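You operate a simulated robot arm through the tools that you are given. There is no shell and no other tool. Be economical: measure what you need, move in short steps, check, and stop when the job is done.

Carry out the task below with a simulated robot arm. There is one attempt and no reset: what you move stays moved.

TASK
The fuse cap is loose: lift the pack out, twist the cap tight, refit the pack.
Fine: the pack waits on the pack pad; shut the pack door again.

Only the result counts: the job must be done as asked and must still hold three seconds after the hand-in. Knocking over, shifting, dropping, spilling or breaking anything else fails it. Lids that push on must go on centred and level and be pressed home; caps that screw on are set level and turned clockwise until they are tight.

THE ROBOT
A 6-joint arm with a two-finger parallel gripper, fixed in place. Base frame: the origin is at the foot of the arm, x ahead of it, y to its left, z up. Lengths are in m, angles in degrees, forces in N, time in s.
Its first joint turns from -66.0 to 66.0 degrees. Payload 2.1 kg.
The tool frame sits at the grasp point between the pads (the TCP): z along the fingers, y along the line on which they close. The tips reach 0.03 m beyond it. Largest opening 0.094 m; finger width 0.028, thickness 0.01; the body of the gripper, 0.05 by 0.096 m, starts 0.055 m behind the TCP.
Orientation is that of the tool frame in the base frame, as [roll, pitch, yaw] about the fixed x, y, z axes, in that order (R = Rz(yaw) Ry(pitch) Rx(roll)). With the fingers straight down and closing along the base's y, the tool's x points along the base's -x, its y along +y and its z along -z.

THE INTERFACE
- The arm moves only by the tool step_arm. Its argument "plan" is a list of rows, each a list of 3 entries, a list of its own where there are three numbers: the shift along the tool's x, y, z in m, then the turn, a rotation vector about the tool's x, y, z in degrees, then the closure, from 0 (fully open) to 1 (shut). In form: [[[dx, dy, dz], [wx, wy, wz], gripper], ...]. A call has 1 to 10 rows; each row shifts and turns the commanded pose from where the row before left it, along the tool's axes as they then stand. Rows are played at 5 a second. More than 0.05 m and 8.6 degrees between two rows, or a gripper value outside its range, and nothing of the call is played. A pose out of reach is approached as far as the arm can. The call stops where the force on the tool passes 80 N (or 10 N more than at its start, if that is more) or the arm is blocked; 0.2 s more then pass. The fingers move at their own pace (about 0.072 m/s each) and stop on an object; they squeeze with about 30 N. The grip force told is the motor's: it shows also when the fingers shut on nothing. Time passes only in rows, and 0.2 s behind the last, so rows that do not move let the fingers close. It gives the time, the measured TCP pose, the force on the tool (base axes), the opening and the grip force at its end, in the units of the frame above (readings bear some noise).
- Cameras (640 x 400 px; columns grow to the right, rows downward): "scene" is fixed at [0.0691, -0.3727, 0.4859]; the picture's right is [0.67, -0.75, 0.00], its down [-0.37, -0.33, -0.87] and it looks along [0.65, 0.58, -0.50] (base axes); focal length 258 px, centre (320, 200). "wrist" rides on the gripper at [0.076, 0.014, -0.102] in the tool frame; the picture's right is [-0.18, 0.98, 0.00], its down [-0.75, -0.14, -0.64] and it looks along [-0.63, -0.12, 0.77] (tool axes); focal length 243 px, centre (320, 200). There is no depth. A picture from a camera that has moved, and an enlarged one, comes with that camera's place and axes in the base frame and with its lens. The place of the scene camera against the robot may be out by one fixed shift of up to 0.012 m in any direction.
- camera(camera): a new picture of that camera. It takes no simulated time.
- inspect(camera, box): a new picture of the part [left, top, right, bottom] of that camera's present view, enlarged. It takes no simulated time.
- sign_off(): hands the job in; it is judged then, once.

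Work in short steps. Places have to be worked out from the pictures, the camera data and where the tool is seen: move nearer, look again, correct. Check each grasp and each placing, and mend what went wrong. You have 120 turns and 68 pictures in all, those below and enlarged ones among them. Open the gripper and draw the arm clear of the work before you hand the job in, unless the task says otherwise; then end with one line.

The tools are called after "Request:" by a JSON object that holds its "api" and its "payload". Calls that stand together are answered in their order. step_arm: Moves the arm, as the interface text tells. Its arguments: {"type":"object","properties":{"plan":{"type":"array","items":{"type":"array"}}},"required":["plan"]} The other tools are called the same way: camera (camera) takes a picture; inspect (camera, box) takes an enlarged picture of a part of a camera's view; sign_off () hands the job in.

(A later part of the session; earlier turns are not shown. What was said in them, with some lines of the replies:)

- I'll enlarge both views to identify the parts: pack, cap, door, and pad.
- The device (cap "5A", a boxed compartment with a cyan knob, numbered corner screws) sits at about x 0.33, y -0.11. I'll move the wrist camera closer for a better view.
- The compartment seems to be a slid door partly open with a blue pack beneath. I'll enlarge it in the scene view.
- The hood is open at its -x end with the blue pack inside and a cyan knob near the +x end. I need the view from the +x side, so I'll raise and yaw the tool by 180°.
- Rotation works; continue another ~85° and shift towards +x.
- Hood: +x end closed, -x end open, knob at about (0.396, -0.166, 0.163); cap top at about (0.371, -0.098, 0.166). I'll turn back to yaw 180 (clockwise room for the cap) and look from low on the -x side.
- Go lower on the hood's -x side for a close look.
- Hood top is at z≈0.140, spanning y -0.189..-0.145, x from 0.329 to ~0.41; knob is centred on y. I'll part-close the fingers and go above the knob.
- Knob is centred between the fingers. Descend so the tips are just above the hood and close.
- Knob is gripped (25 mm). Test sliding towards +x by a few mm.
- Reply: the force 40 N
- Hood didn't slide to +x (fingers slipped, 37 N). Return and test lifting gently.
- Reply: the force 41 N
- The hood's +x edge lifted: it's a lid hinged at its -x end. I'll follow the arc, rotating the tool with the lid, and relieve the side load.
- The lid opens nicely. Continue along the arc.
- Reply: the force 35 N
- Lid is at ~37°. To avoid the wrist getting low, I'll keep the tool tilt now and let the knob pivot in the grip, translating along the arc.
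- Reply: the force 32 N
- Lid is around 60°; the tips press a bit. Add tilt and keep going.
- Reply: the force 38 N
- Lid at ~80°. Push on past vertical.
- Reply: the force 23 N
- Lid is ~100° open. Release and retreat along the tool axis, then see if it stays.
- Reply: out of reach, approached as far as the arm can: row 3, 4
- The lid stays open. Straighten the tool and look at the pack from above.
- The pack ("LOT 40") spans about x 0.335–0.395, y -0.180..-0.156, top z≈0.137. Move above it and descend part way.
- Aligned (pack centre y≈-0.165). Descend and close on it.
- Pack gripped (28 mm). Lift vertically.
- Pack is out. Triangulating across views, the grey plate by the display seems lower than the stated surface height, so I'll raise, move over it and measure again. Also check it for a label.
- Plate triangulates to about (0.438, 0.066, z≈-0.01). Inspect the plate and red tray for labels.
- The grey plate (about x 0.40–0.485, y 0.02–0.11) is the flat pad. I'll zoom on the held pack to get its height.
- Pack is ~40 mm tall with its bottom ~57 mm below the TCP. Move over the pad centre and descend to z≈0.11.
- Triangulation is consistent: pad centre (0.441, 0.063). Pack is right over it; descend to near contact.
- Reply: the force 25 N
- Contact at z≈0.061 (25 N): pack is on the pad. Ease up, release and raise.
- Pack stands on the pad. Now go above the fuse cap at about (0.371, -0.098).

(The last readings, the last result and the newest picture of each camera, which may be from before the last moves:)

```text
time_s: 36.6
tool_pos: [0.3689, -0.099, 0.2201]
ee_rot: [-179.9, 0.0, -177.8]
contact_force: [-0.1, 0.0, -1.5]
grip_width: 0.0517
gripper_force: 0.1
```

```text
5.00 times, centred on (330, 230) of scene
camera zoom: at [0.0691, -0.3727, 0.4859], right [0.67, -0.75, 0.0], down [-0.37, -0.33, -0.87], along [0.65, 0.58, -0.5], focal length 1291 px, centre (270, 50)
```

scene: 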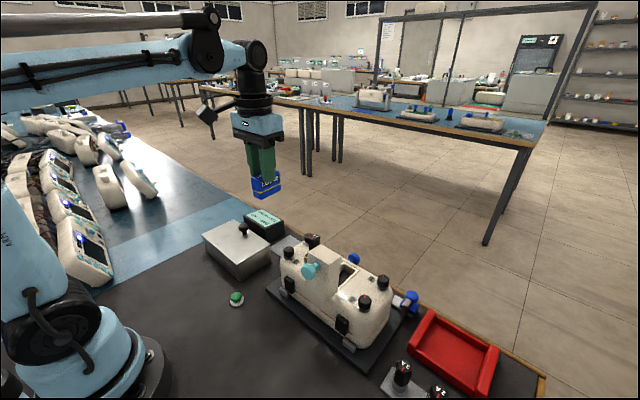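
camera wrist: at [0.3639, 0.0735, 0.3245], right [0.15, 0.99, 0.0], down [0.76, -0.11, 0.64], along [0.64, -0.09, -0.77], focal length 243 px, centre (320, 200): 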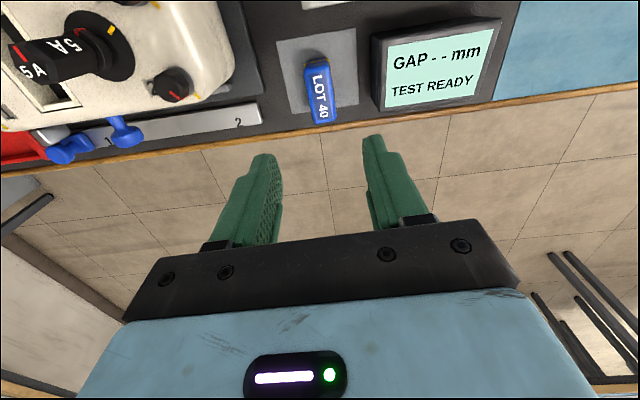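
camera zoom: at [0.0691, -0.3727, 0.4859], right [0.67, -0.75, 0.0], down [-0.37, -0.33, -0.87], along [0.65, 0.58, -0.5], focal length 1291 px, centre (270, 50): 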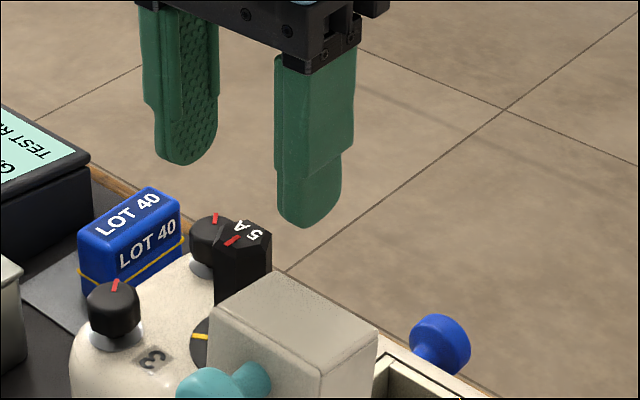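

Cap hex has a flat (red mark) facing -x; axis at about (0.3695, -0.0965), top z≈0.165; yellow mark ~65° clockwise. Rotate 31° so the jaws meet flats, then look.

Request:
{"api": "step_arm", "payload": {"plan": [[[-0.0007, 0.0024, 0], [0, 0, 8], 0.45], [[0, 0, 0], [0, 0, 8], 0.45], [[0, 0, 0], [0, 0, 8], 0.45], [[0, 0, 0.02], [0, 0, 7], 0.45], [[0, 0, 0], [0, 0, 0], 0.45]]}}

Request:
{"api": "inspect", "payload": {"camera": "wrist", "box": [220, 70, 420, 195]}}

```text
time_s: 37.8
tool_pos: [0.3716, -0.0952, 0.1994]
ee_rot: [179.9, 0.0, 151.1]
contact_force: [-1.4, 0.2, -0.7]
grip_width: 0.0516
gripper_force: 0.1
```

```text
3.20 times, centred on (320, 132) of wrist
camera zoom: at [0.3115, -0.0476, 0.3034], right [0.64, 0.77, 0.0], down [0.59, -0.49, 0.64], along [0.5, -0.41, -0.77], focal length 776 px, centre (320, 416)
```

zoom: 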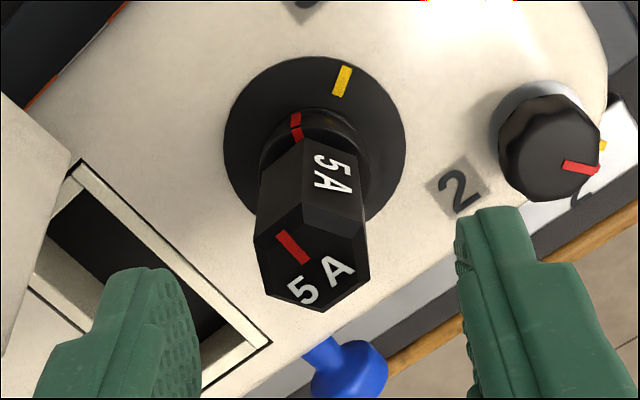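

Flats now match the jaws. Small centring correction, descend to z≈0.167 and grip.

Request:
{"api": "step_arm", "payload": {"plan": [[[0.0009, -0.0026, 0], [0, 0, 0], 0.5], [[0, 0, 0.02], [0, 0, 0], 0.5], [[0, 0, 0.012], [0, 0, 0], 0.5], [[0, 0, 0], [0, 0, 0], 0.9], [[0, 0, 0], [0, 0, 0], 0.9], [[0, 0, 0], [0, 0, 0], 0.9]]}}

Request:
{"api": "inspect", "payload": {"camera": "scene", "box": [270, 190, 390, 270]}}

```text
time_s: 39.2
tool_pos: [0.3698, -0.0961, 0.1679]
ee_rot: [179.7, 0.0, 151.3]
contact_force: [4.2, 12.9, -2.7]
grip_width: 0.0211
gripper_force: 29.7
```

```text
5.00 times, centred on (330, 230) of scene
camera zoom: at [0.0691, -0.3727, 0.4859], right [0.67, -0.75, 0.0], down [-0.37, -0.33, -0.87], along [0.65, 0.58, -0.5], focal length 1291 px, centre (270, 50)
```

zoom: 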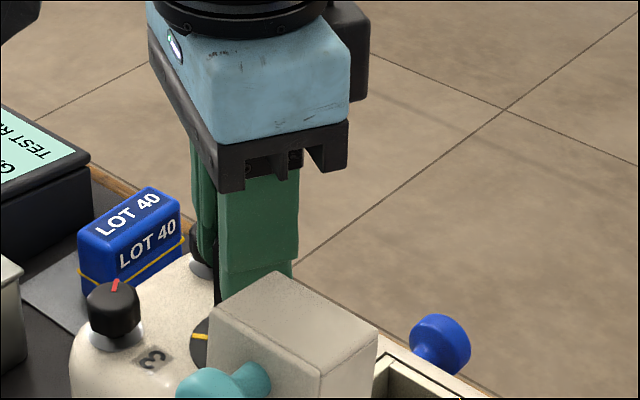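

Gripped (21 mm). Nudge to unload, then turn clockwise 24°.

Request:
{"api": "step_arm", "payload": {"plan": [[[0, 0.0015, 0], [0, 0, 0], 0.9], [[0, 0, 0], [0, 0, 8], 0.9], [[0, 0, 0], [0, 0, 8], 0.9], [[0, 0, 0], [0, 0, 8], 0.9], [[0, 0, 0], [0, 0, 0], 0.9]]}}

```text
time_s: 40.4
tool_pos: [0.3699, -0.0963, 0.1691]
ee_rot: [-180.0, 0.0, 127.0]
contact_force: [-1.3, 6.4, -1.2]
grip_width: 0.0209
gripper_force: 30.2
```

Turning freely. Continue another 32°.

Request:
{"api": "step_arm", "payload": {"plan": [[[0, 0, 0], [0, 0, 8], 0.9], [[0, 0, 0], [0, 0, 8], 0.9], [[0, 0, 0], [0, 0, 8], 0.9], [[0, 0, 0], [0, 0, 8], 0.9], [[0, 0, 0], [0, 0, 0], 0.9]]}}

Request:
{"api": "inspect", "payload": {"camera": "wrist", "box": [240, 70, 400, 170]}}

```text
time_s: 41.6
tool_pos: [0.3706, -0.0962, 0.1683]
ee_rot: [-180.0, 0.2, 95.0]
contact_force: [-7.4, -6.2, 0.3]
grip_width: 0.0229
gripper_force: 29.7
```

```text
4.00 times, centred on (320, 120) of wrist
camera zoom: at [0.3778, -0.0205, 0.2718], right [1.0, -0.1, 0.0], down [-0.07, -0.76, 0.64], along [-0.06, -0.64, -0.77], focal length 970 px, centre (320, 520)
```

zoom: 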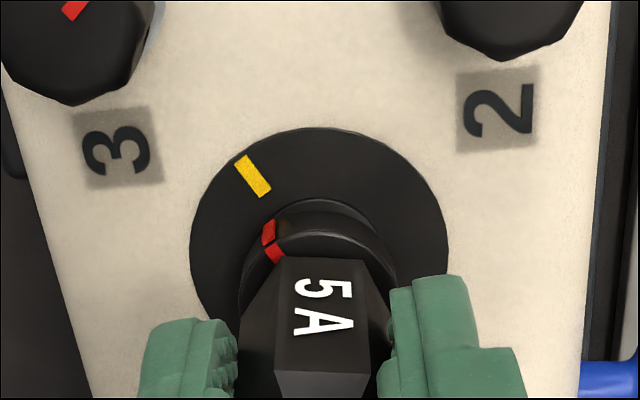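

Red is ~10° short of the yellow mark and torque is building (grip spread slightly). Continue.

Request:
{"api": "step_arm", "payload": {"plan": [[[0, 0, 0], [0, 0, 6], 0.9], [[0, 0, 0], [0, 0, 6], 0.9], [[0, 0, 0], [0, 0, 0], 0.9]]}}

Request:
{"api": "inspect", "payload": {"camera": "wrist", "box": [240, 70, 400, 170]}}

```text
time_s: 42.4
tool_pos: [0.37, -0.096, 0.1682]
ee_rot: [-180.0, -0.1, 83.2]
contact_force: [-7.7, -1.3, 0.7]
grip_width: 0.0238
gripper_force: 30.1
```

```text
4.00 times, centred on (320, 120) of wrist
camera zoom: at [0.3935, -0.023, 0.272], right [0.95, -0.3, 0.0], down [-0.23, -0.73, 0.64], along [-0.19, -0.61, -0.77], focal length 970 px, centre (320, 520)
```

zoom: 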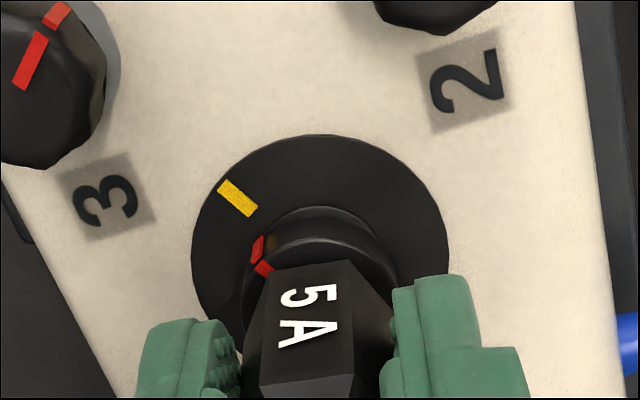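

The jaws now slip on the hex, suggesting the cap is near tight. Release, raise, and view along the mark direction (yaw ~125) to check alignment.

Request:
{"api": "step_arm", "payload": {"plan": [[[0, 0, 0], [0, 0, 0], 0.45], [[0, 0, 0], [0, 0, 0], 0.45], [[0, 0, -0.03], [0, 0, -8], 0.45], [[0, 0, -0.01], [0, 0, -8], 0.45], [[0, 0, 0], [0, 0, -8], 0.45], [[0, 0, 0], [0, 0, -8], 0.45], [[0, 0, 0], [0, 0, -8], 0.45], [[0, 0, 0], [0, 0, 0], 0.45]]}}

Request:
{"api": "inspect", "payload": {"camera": "wrist", "box": [240, 60, 400, 160]}}

```text
time_s: 44.2
tool_pos: [0.3719, -0.0954, 0.2084]
ee_rot: [180.0, 0.0, 123.3]
contact_force: [0.0, 0.0, 0.2]
grip_width: 0.0516
gripper_force: 0.1
```

```text
4.00 times, centred on (320, 110) of wrist
camera zoom: at [0.3408, -0.0259, 0.3116], right [0.92, 0.39, 0.0], down [0.3, -0.71, 0.64], along [0.25, -0.59, -0.77], focal length 970 px, centre (320, 560)
```

zoom: 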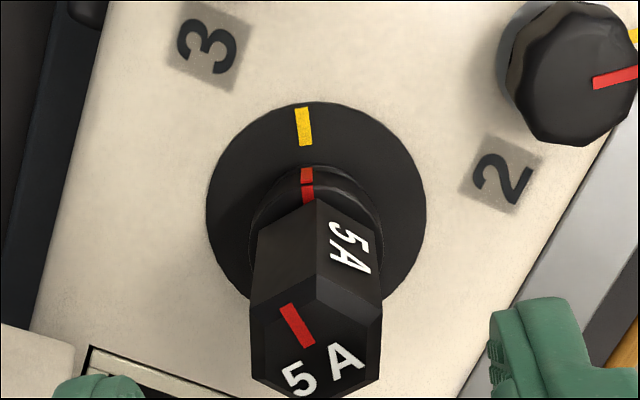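

Red and yellow are now in line. I'll re-grip on the flats (yaw ~97) and give one more firm turn to make sure it's tight.

Request:
{"api": "step_arm", "payload": {"plan": [[[0, 0, 0], [0, 0, 8.5], 0.45], [[0, 0, 0], [0, 0, 8.5], 0.45], [[0, 0, 0.02], [0, 0, 8.5], 0.45], [[0, 0, 0.02], [0, 0, 0], 0.45], [[0, 0, 0], [0, 0, 0], 0.9], [[0, 0, 0], [0, 0, 0], 0.9], [[0, 0, 0], [0, 0, 0], 0.9]]}}

Request:
{"api": "step_arm", "payload": {"plan": [[[0, 0, 0], [0, 0, 5], 0.9], [[0, 0, 0], [0, 0, 5], 0.9], [[0, 0, 0], [0, 0, 5], 0.9], [[0, 0, 0], [0, 0, 0], 0.9]]}}

```text
time_s: 45.8
tool_pos: [0.3703, -0.0963, 0.1692]
ee_rot: [-180.0, 0.0, 97.8]
contact_force: [-4.0, -0.1, -1.2]
grip_width: 0.0227
gripper_force: 29.2
```

```text
time_s: 46.8
tool_pos: [0.3706, -0.0952, 0.1696]
ee_rot: [180.0, 0.0, 82.5]
contact_force: [-8.9, -4.3, 4.9]
grip_width: 0.0237
gripper_force: 29.9
```

The cap no longer moves (jaws slip on the hex): tight. Release, raise and rotate back toward yaw -178 for the pack.

Request:
{"api": "step_arm", "payload": {"plan": [[[0, 0, 0], [0, 0, 0], 0.45], [[0, 0, 0], [0, 0, 0], 0.45], [[0, 0, -0.04], [0, 0, 0], 0.45], [[0, 0, -0.01], [0, 0, -8.5], 0.45], [[0, 0, 0], [0, 0, -8.5], 0.45], [[0, 0, 0], [0, 0, -8.5], 0.45], [[0, 0, 0], [0, 0, -8.5], 0.45], [[0, 0, 0], [0, 0, -8.5], 0.45], [[0, 0, 0], [0, 0, 0], 0.45]]}}

Request:
{"api": "inspect", "payload": {"camera": "wrist", "box": [240, 60, 400, 160]}}

Request:
{"api": "step_arm", "payload": {"plan": [[[0, 0, 0], [0, 0, -8.5], 0.45], [[0, 0, 0], [0, 0, -8.5], 0.45], [[0, 0, 0], [0, 0, -8.5], 0.45], [[0, 0, 0], [0, 0, -8.5], 0.45], [[0, 0, 0], [0, 0, -8.5], 0.45], [[0, 0, 0], [0, 0, -8.5], 0.45], [[0, 0, 0], [0, 0, -6.2], 0.45], [[0, 0, 0], [0, 0, 0], 0.45]]}}

```text
time_s: 48.8
tool_pos: [0.3704, -0.0963, 0.2183]
ee_rot: [-180.0, 0.0, 125.3]
contact_force: [-0.9, -0.1, -0.3]
grip_width: 0.0518
gripper_force: 0.1
```

```text
4.00 times, centred on (320, 110) of wrist
camera zoom: at [0.3379, -0.0271, 0.3218], right [0.91, 0.42, 0.0], down [0.32, -0.7, 0.64], along [0.27, -0.58, -0.77], focal length 970 px, centre (320, 560)
```

zoom: 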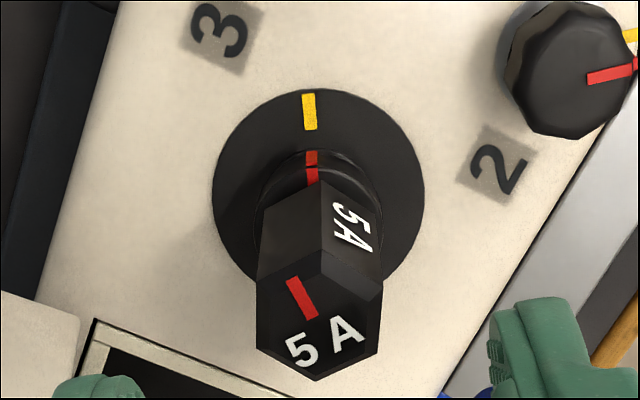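

```text
time_s: 50.6
tool_pos: [0.3699, -0.0958, 0.218]
ee_rot: [179.9, 0.0, -177.5]
contact_force: [-1.0, 0.3, -0.4]
grip_width: 0.0517
gripper_force: 0.0
```

Marks perfectly in line. Now go back to the pack on the pad.

Request:
{"api": "step_arm", "payload": {"plan": [[[-0.0194, 0.039, 0], [0, 0, 0], 0.45], [[-0.0194, 0.039, 0], [0, 0, 0], 0.45], [[-0.0194, 0.039, 0], [0, 0, 0], 0.45], [[-0.0192, 0.039, 0], [0, 0, 0], 0.45], [[0, 0, 0.04], [0, 0, 0], 0.45], [[0, 0, 0.04], [0, 0, 0], 0.45], [[0, 0, 0], [0, 0, 0], 0.45]]}}

Request:
{"api": "camera", "payload": {"camera": "wrist"}}

```text
time_s: 52.2
tool_pos: [0.441, 0.0638, 0.1387]
ee_rot: [-180.0, 0.0, -177.5]
contact_force: [-0.2, 0.3, 0.2]
grip_width: 0.0518
gripper_force: 0.0
```

```text
19 pictures are left
camera wrist: at [0.365, 0.0734, 0.2416], right [0.14, 0.99, 0.0], down [0.76, -0.11, 0.64], along [0.64, -0.09, -0.77], focal length 243 px, centre (320, 200)
```

wrist: 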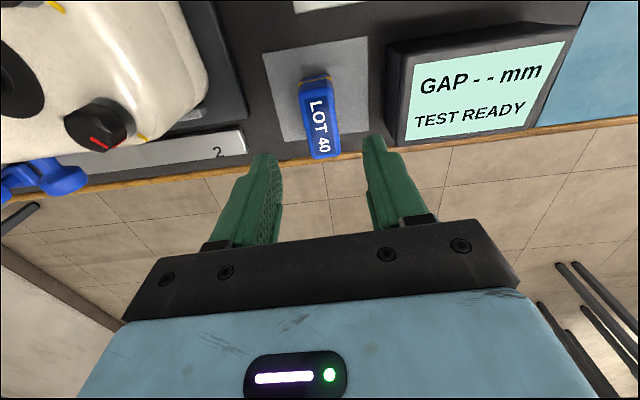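

Descend to the same grasp height and close.

Request:
{"api": "step_arm", "payload": {"plan": [[[0, 0, 0.04], [0, 0, 0], 0.45], [[0, 0, 0.037], [0, 0, 0], 0.45], [[0, 0, 0], [0, 0, 0], 0.45], [[0, 0, 0], [0, 0, 0], 0.9], [[0, 0, 0], [0, 0, 0], 0.9], [[0, 0, 0], [0, 0, 0], 0.9]]}}

Request:
{"api": "step_arm", "payload": {"plan": [[[0, 0, -0.03], [0, 0, 0], 0.9], [[0, 0, -0.04], [0, 0, 0], 0.9], [[0, 0, -0.045], [0, 0, 0], 0.9], [[0, 0, -0.045], [0, 0, 0], 0.9], [[0, 0, -0.045], [0, 0, 0], 0.9], [[0, 0, -0.02], [0, 0, 0], 0.9], [[0, 0, 0], [0, 0, 0], 0.9]]}}

```text
time_s: 53.6
tool_pos: [0.4421, 0.063, 0.062]
ee_rot: [179.9, 0.1, -177.5]
contact_force: [0.0, -0.3, -0.1]
grip_width: 0.0275
gripper_force: 30.3
```

```text
time_s: 55.2
tool_pos: [0.4417, 0.0626, 0.2859]
ee_rot: [-180.0, 0.1, -177.7]
contact_force: [0.0, 0.8, -1.5]
grip_width: 0.0273
gripper_force: 30.2
```

Pack held. Carry it back over the slot (target TCP x 0.3645, y -0.1655).

Request:
{"api": "step_arm", "payload": {"plan": [[[0.0144, -0.0375, 0], [0, 0, 0], 0.9], [[0.0144, -0.0375, 0], [0, 0, 0], 0.9], [[0.0144, -0.0375, 0], [0, 0, 0], 0.9], [[0.0144, -0.0375, 0], [0, 0, 0], 0.9], [[0.0143, -0.0374, 0], [0, 0, 0], 0.9], [[0.0143, -0.0374, 0], [0, 0, 0], 0.9], [[0, 0, 0.04], [0, 0, 0], 0.9], [[0, 0, 0.03], [0, 0, 0], 0.9], [[0, 0, 0], [0, 0, 0], 0.9]]}}

Request:
{"api": "inspect", "payload": {"camera": "wrist", "box": [220, 60, 420, 210]}}

Request:
{"api": "inspect", "payload": {"camera": "scene", "box": [270, 200, 400, 290]}}

```text
time_s: 57.2
tool_pos: [0.3647, -0.1652, 0.2158]
ee_rot: [179.9, 0.0, -177.6]
contact_force: [-0.7, -0.1, -1.2]
grip_width: 0.0274
gripper_force: 29.4
```

```text
2.67 times, centred on (320, 135) of wrist
camera zoom: at [0.2872, -0.1555, 0.319], right [0.14, 0.99, 0.0], down [0.76, -0.11, 0.64], along [0.64, -0.09, -0.77], focal length 647 px, centre (320, 373)
```

zoom: 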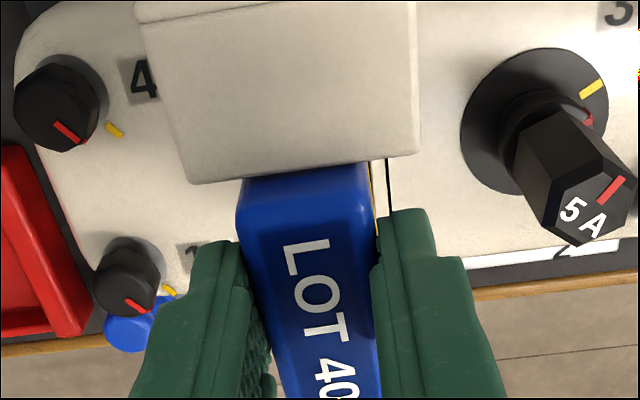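

```text
4.44 times, centred on (335, 245) of scene
camera zoom: at [0.0691, -0.3727, 0.4859], right [0.67, -0.75, 0.0], down [-0.37, -0.33, -0.87], along [0.65, 0.58, -0.5], focal length 1148 px, centre (253, 0)
```

zoom: 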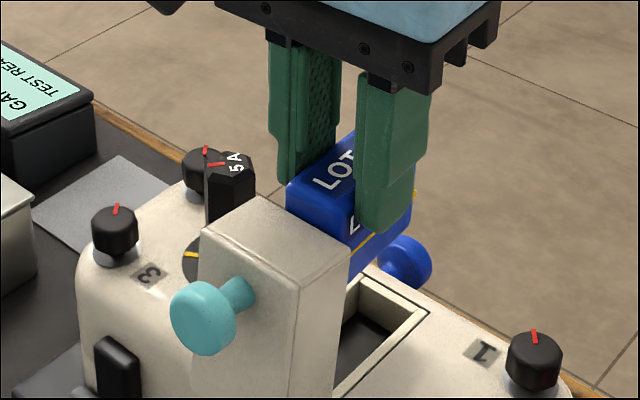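

Aligned with the slot. Lower in steps while watching force.

Request:
{"api": "step_arm", "payload": {"plan": [[[0, 0, 0.02], [0, 0, 0], 0.9], [[0, 0, 0.015], [0, 0, 0], 0.9], [[0, 0, 0.008], [0, 0, 0], 0.9], [[0, 0, 0], [0, 0, 0], 0.9]]}}

Request:
{"api": "inspect", "payload": {"camera": "scene", "box": [290, 220, 386, 280]}}

```text
time_s: 58.2
tool_pos: [0.364, -0.1657, 0.1731]
ee_rot: [-180.0, 0.0, -177.6]
contact_force: [-0.2, -0.2, -1.9]
grip_width: 0.0272
gripper_force: 29.7
```

```text
6.67 times, centred on (338, 250) of scene
camera zoom: at [0.0691, -0.3727, 0.4859], right [0.67, -0.75, 0.0], down [-0.37, -0.33, -0.87], along [0.65, 0.58, -0.5], focal length 1722 px, centre (200, -133)
```

zoom: 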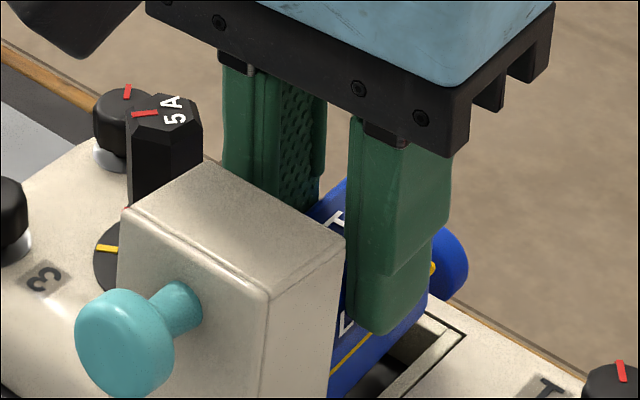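

No contact yet and it lines up with the slot. Continue down.

Request:
{"api": "step_arm", "payload": {"plan": [[[0, 0, 0.006], [0, 0, 0], 0.9], [[0, 0, 0.006], [0, 0, 0], 0.9], [[0, 0, 0], [0, 0, 0], 0.9]]}}

```text
time_s: 59.0
tool_pos: [0.3638, -0.1648, 0.1599]
ee_rot: [180.0, 0.1, -177.6]
contact_force: [-0.1, 0.1, -1.4]
grip_width: 0.0274
gripper_force: 30.3
```

Request:
{"api": "step_arm", "payload": {"plan": [[[0, 0, 0.005], [0, 0, 0], 0.9], [[0, 0, 0.003], [0, 0, 0], 0.9], [[0, 0, 0], [0, 0, 0], 0.9]]}}

Request:
{"api": "inspect", "payload": {"camera": "scene", "box": [290, 220, 386, 280]}}

```text
time_s: 59.8
tool_pos: [0.3646, -0.1654, 0.1525]
ee_rot: [-180.0, -0.1, -177.6]
contact_force: [0.1, -0.7, -0.9]
grip_width: 0.0274
gripper_force: 30.0
```

```text
6.67 times, centred on (338, 250) of scene
camera zoom: at [0.0691, -0.3727, 0.4859], right [0.67, -0.75, 0.0], down [-0.37, -0.33, -0.87], along [0.65, 0.58, -0.5], focal length 1722 px, centre (200, -133)
```

zoom: 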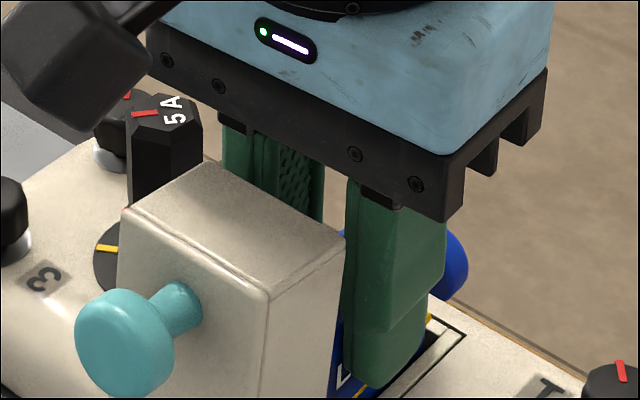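

Still weight only; continue slightly until it seats.

Request:
{"api": "step_arm", "payload": {"plan": [[[0, 0, 0.002], [0, 0, 0], 0.9], [[0, 0, 0.001], [0, 0, 0], 0.9], [[0, 0, 0], [0, 0, 0], 0.9]]}}

```text
time_s: 60.6
tool_pos: [0.3647, -0.1655, 0.1497]
ee_rot: [-179.9, -0.1, -177.6]
contact_force: [-1.0, -0.5, -0.3]
grip_width: 0.0273
gripper_force: 30.1
```

Request:
{"api": "step_arm", "payload": {"plan": [[[0, 0, 0.0015], [0, 0, 0], 0.9], [[0, 0, 0.0015], [0, 0, 0], 0.9], [[0, 0, 0], [0, 0, 0], 0.9]]}}

```text
time_s: 61.4
tool_pos: [0.365, -0.1652, 0.1474]
ee_rot: [-180.0, 0.0, -177.7]
contact_force: [0.4, 0.2, 0.2]
grip_width: 0.0273
gripper_force: 29.6
```

Weight has just come off. One more millimetre to confirm seating.

Request:
{"api": "step_arm", "payload": {"plan": [[[0, 0, 0.0015], [0, 0, 0], 0.9], [[0, 0, 0], [0, 0, 0], 0.9]]}}

Request:
{"api": "inspect", "payload": {"camera": "scene", "box": [290, 220, 386, 280]}}

```text
time_s: 62.0
tool_pos: [0.3634, -0.1649, 0.1455]
ee_rot: [179.9, 0.0, -177.8]
contact_force: [-3.3, 2.8, 9.2]
grip_width: 0.0282
gripper_force: 30.0
```

```text
6.67 times, centred on (338, 250) of scene
camera zoom: at [0.069, -0.3727, 0.4859], right [0.67, -0.75, 0.0], down [-0.37, -0.33, -0.87], along [0.65, 0.58, -0.5], focal length 1722 px, centre (200, -133)
```

zoom: 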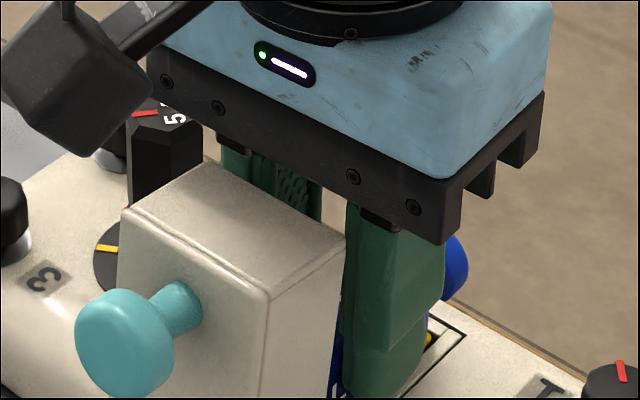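

Contact at 9 N. Press a bit to be sure it's home.

Request:
{"api": "step_arm", "payload": {"plan": [[[0, 0, 0.0015], [0, 0, 0], 0.9], [[0, 0, 0], [0, 0, 0], 0.9]]}}

```text
time_s: 62.6
tool_pos: [0.3658, -0.1647, 0.1446]
ee_rot: [-180.0, 0.0, -177.6]
contact_force: [-3.1, 3.3, 24.2]
grip_width: 0.0282
gripper_force: 29.6
```

Release, raise and check the pack sits as before.

Request:
{"api": "step_arm", "payload": {"plan": [[[0, 0, -0.003], [0, 0, 0], 0.45], [[0, 0, 0], [0, 0, 0], 0.45], [[0, 0, -0.02], [0, 0, 0], 0.45], [[0, 0, -0.04], [0, 0, 0], 0.45], [[0, 0, -0.04], [0, 0, 0], 0.45], [[0, 0, 0], [0, 0, 0], 0.45]]}}

Request:
{"api": "inspect", "payload": {"camera": "scene", "box": [270, 220, 430, 320]}}

```text
time_s: 64.0
tool_pos: [0.3655, -0.1633, 0.2465]
ee_rot: [-180.0, -0.1, -177.7]
contact_force: [0.6, -0.1, -0.5]
grip_width: 0.0517
gripper_force: 0.1
```

```text
4.00 times, centred on (350, 270) of scene
camera zoom: at [0.0691, -0.3727, 0.4859], right [0.67, -0.75, 0.0], down [-0.37, -0.33, -0.87], along [0.65, 0.58, -0.5], focal length 1033 px, centre (200, -80)
```

zoom: 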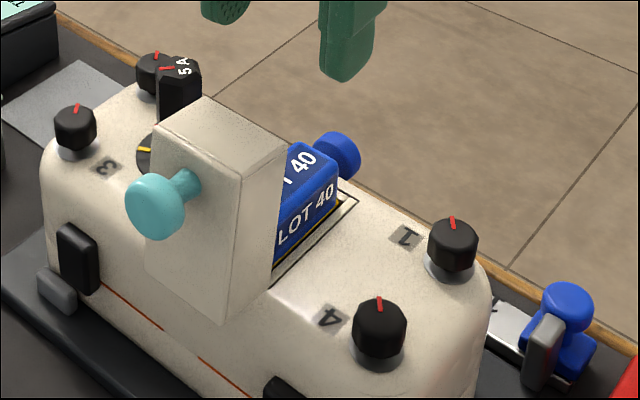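

Pack sits exactly as originally. Now shut the lid: grip the knob from above with the tool vertical and swing it back along the arc. First hover above the knob (≈0.284, -0.165, 0.179).

Request:
{"api": "step_arm", "payload": {"plan": [[[0, 0, -0.035], [0, 0, 0], 0.45], [[0.0408, 0.001, 0], [0, 0, 0], 0.45], [[0.0408, 0.001, 0], [0, 0, 0], 0.45], [[0, 0, 0.04], [0, 0, 0], 0.45], [[0, 0, 0.018], [0, 0, 0], 0.45], [[0, 0, 0], [0, 0, 0], 0.45]]}}

Request:
{"api": "inspect", "payload": {"camera": "scene", "box": [250, 190, 410, 290]}}

Request:
{"api": "camera", "payload": {"camera": "wrist"}}

```text
time_s: 65.4
tool_pos: [0.2819, -0.1649, 0.225]
ee_rot: [179.9, -0.1, -177.6]
contact_force: [0.4, -0.2, -0.5]
grip_width: 0.0515
gripper_force: 0.2
```

```text
4.00 times, centred on (330, 240) of scene
camera zoom: at [0.0691, -0.3727, 0.4859], right [0.67, -0.75, 0.0], down [-0.37, -0.33, -0.87], along [0.65, 0.58, -0.5], focal length 1033 px, centre (280, 40)
```

zoom: 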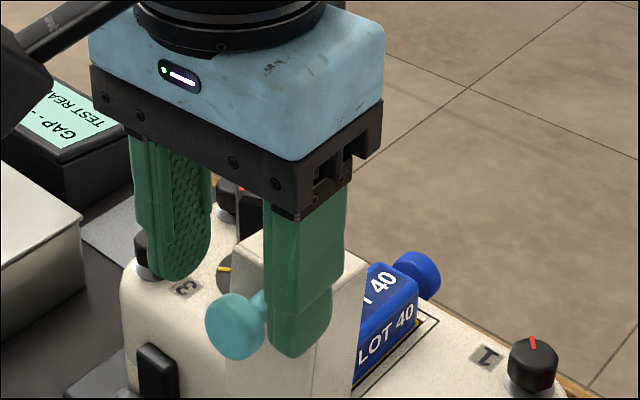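

```text
11 pictures are left
camera wrist: at [0.2058, -0.1566, 0.3278], right [0.14, 0.99, 0.0], down [0.76, -0.11, 0.64], along [0.64, -0.09, -0.77], focal length 243 px, centre (320, 200)
```

wrist: 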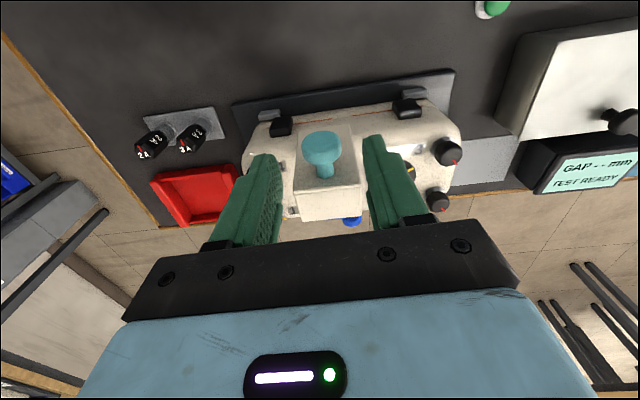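

Knob is between the fingers in y and at x≈0.284. Descend and grip.

Request:
{"api": "step_arm", "payload": {"plan": [[[-0.001, 0, 0.016], [0, 0, 0], 0.45], [[0, 0, 0.016], [0, 0, 0], 0.45], [[0, 0, 0], [0, 0, 0], 0.9], [[0, 0, 0], [0, 0, 0], 0.9], [[0, 0, 0], [0, 0, 0], 0.9]]}}

Request:
{"api": "inspect", "payload": {"camera": "scene", "box": [250, 190, 410, 290]}}

```text
time_s: 66.6
tool_pos: [0.2837, -0.166, 0.1922]
ee_rot: [179.8, 0.0, -177.6]
contact_force: [-1.2, 14.9, -1.2]
grip_width: 0.025
gripper_force: 44.6
```

```text
4.00 times, centred on (330, 240) of scene
camera zoom: at [0.0691, -0.3726, 0.4859], right [0.67, -0.75, 0.0], down [-0.37, -0.33, -0.87], along [0.65, 0.58, -0.5], focal length 1033 px, centre (280, 40)
```

zoom: 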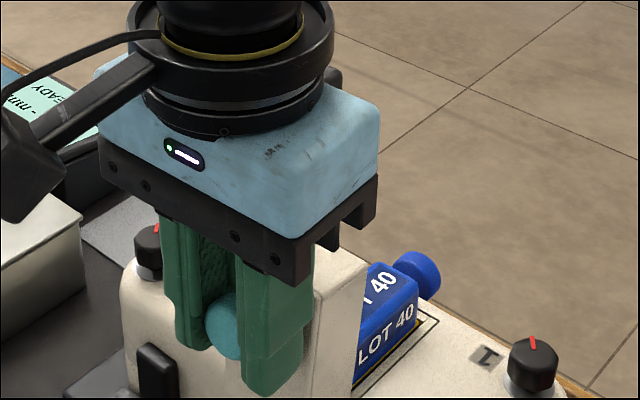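

Gripped. Swing the lid along the arc, first three segments.

Request:
{"api": "step_arm", "payload": {"plan": [[[-0.0112, 0.0012, -0.0097], [0, 0, 0], 0.9], [[-0.0141, -0.0003, -0.0062], [0, 0, 0], 0.9], [[-0.015, -0.0003, -0.0032], [0, 0, 0], 0.9], [[0, 0, 0], [0, 0, 0], 0.9]]}}

Request:
{"api": "inspect", "payload": {"camera": "scene", "box": [250, 190, 410, 290]}}

```text
time_s: 67.6
tool_pos: [0.3225, -0.1643, 0.2118]
ee_rot: [-179.9, -0.2, -177.7]
contact_force: [-16.2, -8.2, 6.7]
grip_width: 0.0252
gripper_force: 44.5
```

```text
4.00 times, centred on (330, 240) of scene
camera zoom: at [0.069, -0.3727, 0.4859], right [0.67, -0.75, 0.0], down [-0.37, -0.33, -0.87], along [0.65, 0.58, -0.5], focal length 1033 px, centre (280, 40)
```

zoom: 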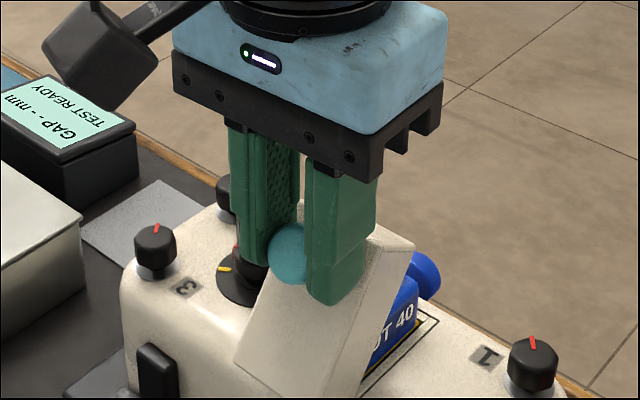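

The lid follows and pivots well (~65°). Continue three more segments.

Request:
{"api": "step_arm", "payload": {"plan": [[[-0.0154, -0.0003, 0], [0, 0, 0], 0.9], [[-0.015, -0.0003, 0.0032], [0, 0, 0], 0.9], [[-0.0141, -0.0003, 0.0062], [0, 0, 0], 0.9], [[0, 0, 0], [0, 0, 0], 0.9]]}}

Request:
{"api": "inspect", "payload": {"camera": "scene", "box": [250, 190, 410, 290]}}

```text
time_s: 68.6
tool_pos: [0.3682, -0.1647, 0.2016]
ee_rot: [-179.7, 0.1, -177.6]
contact_force: [-10.5, -14.5, 12.0]
grip_width: 0.0252
gripper_force: 44.9
```

```text
4.00 times, centred on (330, 240) of scene
camera zoom: at [0.069, -0.3727, 0.4859], right [0.67, -0.75, 0.0], down [-0.37, -0.33, -0.87], along [0.65, 0.58, -0.5], focal length 1033 px, centre (280, 40)
```

zoom: 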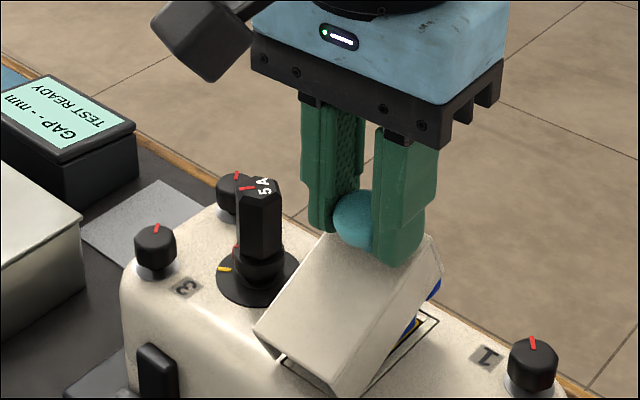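

Good, ~27° left. Final segments down to shut.

Request:
{"api": "step_arm", "payload": {"plan": [[[-0.0124, -0.0018, 0.0091], [0, 0, 0], 0.9], [[-0.0087, -0.0003, 0.0093], [0, 0, 0], 0.9], [[-0.0061, -0.0003, 0.0073], [0, 0, 0], 0.9], [[0, 0, 0], [0, 0, 0], 0.9]]}}

Request:
{"api": "inspect", "payload": {"camera": "scene", "box": [270, 190, 430, 290]}}

```text
time_s: 69.6
tool_pos: [0.396, -0.1637, 0.1751]
ee_rot: [180.0, 0.0, -177.6]
contact_force: [0.6, -9.0, 18.9]
grip_width: 0.0253
gripper_force: 44.9
```

```text
4.00 times, centred on (350, 240) of scene
camera zoom: at [0.069, -0.3726, 0.4859], right [0.67, -0.75, 0.0], down [-0.37, -0.33, -0.87], along [0.65, 0.58, -0.5], focal length 1033 px, centre (200, 40)
```

zoom: 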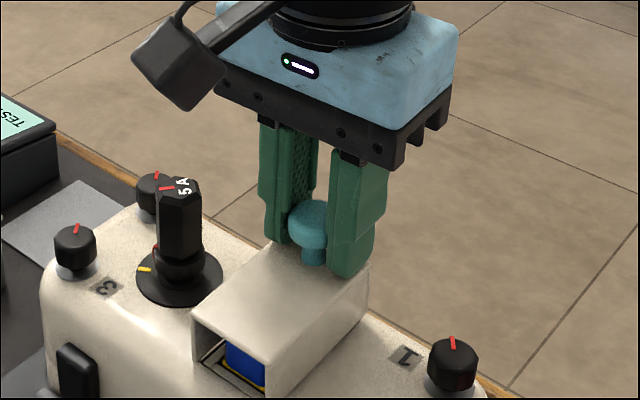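

It looks shut. Press a few mm down to make sure, then release.

Request:
{"api": "step_arm", "payload": {"plan": [[[0, 0, 0.002], [0, 0, 0], 0.9], [[0, 0, 0.002], [0, 0, 0], 0.9], [[0, 0, 0], [0, 0, 0], 0.9]]}}

Request:
{"api": "step_arm", "payload": {"plan": [[[0, 0, -0.004], [0, 0, 0], 0.9], [[0, 0, 0], [0, 0, 0], 0.45], [[0, 0, 0], [0, 0, 0], 0.45], [[0, 0, -0.03], [0, 0, 0], 0.45], [[0, 0, -0.05], [0, 0, 0], 0.2], [[0.03, 0.03, -0.05], [0, 0, 0], 0.2], [[0.03, 0.03, -0.03], [0, 0, 0], 0.2], [[0.03, 0.03, 0], [0, 0, 0], 0], [[0, 0, 0], [0, 0, 0], 0]]}}

Request:
{"api": "inspect", "payload": {"camera": "scene", "box": [190, 190, 510, 390]}}

Request:
{"api": "inspect", "payload": {"camera": "scene", "box": [280, 220, 408, 300]}}

```text
time_s: 70.4
tool_pos: [0.3986, -0.165, 0.1724]
ee_rot: [-179.9, 0.3, -177.6]
contact_force: [19.3, -12.8, 22.1]
grip_width: 0.0254
gripper_force: 45.6
```

```text
refused: row 6 steps farther than a row can; nothing moved
```

```text
2.00 times, centred on (350, 290) of scene
camera zoom: at [0.069, -0.3727, 0.4859], right [0.67, -0.75, 0.0], down [-0.37, -0.33, -0.87], along [0.65, 0.58, -0.5], focal length 516 px, centre (260, 20)
```

zoom: 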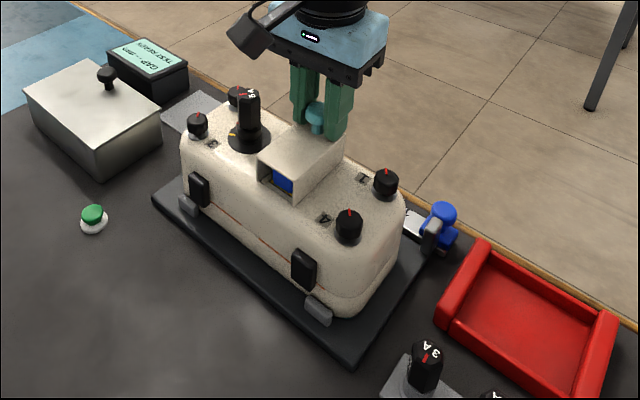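

```text
5.00 times, centred on (344, 260) of scene
camera zoom: at [0.069, -0.3727, 0.4859], right [0.67, -0.75, 0.0], down [-0.37, -0.33, -0.87], along [0.65, 0.58, -0.5], focal length 1291 px, centre (200, -100)
```

zoom: 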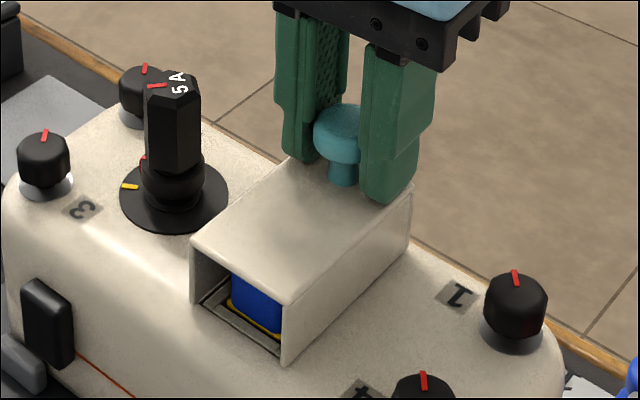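

The lid is shut; the retreat was refused for step size. Release and retreat in smaller steps.

Request:
{"api": "step_arm", "payload": {"plan": [[[0, 0, -0.004], [0, 0, 0], 0.9], [[0, 0, 0], [0, 0, 0], 0.45], [[0, 0, 0], [0, 0, 0], 0.45], [[0, 0, -0.03], [0, 0, 0], 0.45], [[0, 0, -0.045], [0, 0, 0], 0.2], [[0, 0, -0.045], [0, 0, 0], 0.2], [[0.03, 0.03, 0], [0, 0, 0], 0.2], [[0.03, 0.03, 0], [0, 0, 0], 0], [[0.03, 0.03, 0], [0, 0, 0], 0], [[0, 0, 0], [0, 0, 0], 0]]}}

Request:
{"api": "inspect", "payload": {"camera": "scene", "box": [240, 200, 464, 340]}}

```text
time_s: 72.6
tool_pos: [0.3002, -0.0779, 0.2954]
ee_rot: [180.0, 0.0, -177.6]
contact_force: [-0.3, 0.1, -0.4]
grip_width: 0.094
gripper_force: 0.1
```

```text
2.86 times, centred on (352, 270) of scene
camera zoom: at [0.0691, -0.3727, 0.4859], right [0.67, -0.75, 0.0], down [-0.37, -0.33, -0.87], along [0.65, 0.58, -0.5], focal length 738 px, centre (229, 0)
```

zoom: 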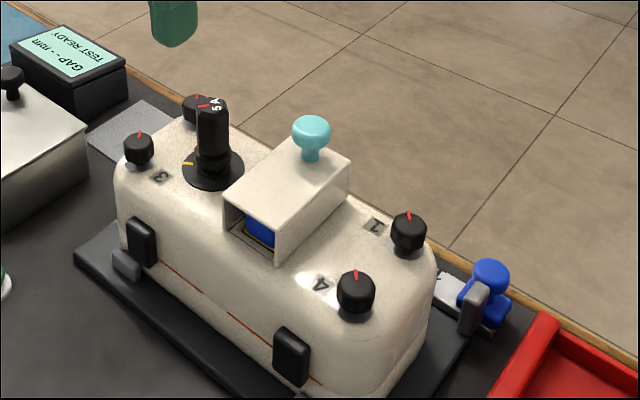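

The lid is shut, the pack is in its slot, the cap marks are aligned, nothing else has shifted, and the arm is clear with the gripper open. Handing in.

Request:
{"api": "sign_off", "payload": {}}

```text
The job is handed in.
```

I lifted the pack out onto the grey pad, turned the fuse cap clockwise until it stopped with its marks aligned, refitted the pack and shut its door. The pads carry no labels, so choosing the grey plate as the pack pad was my judgement.
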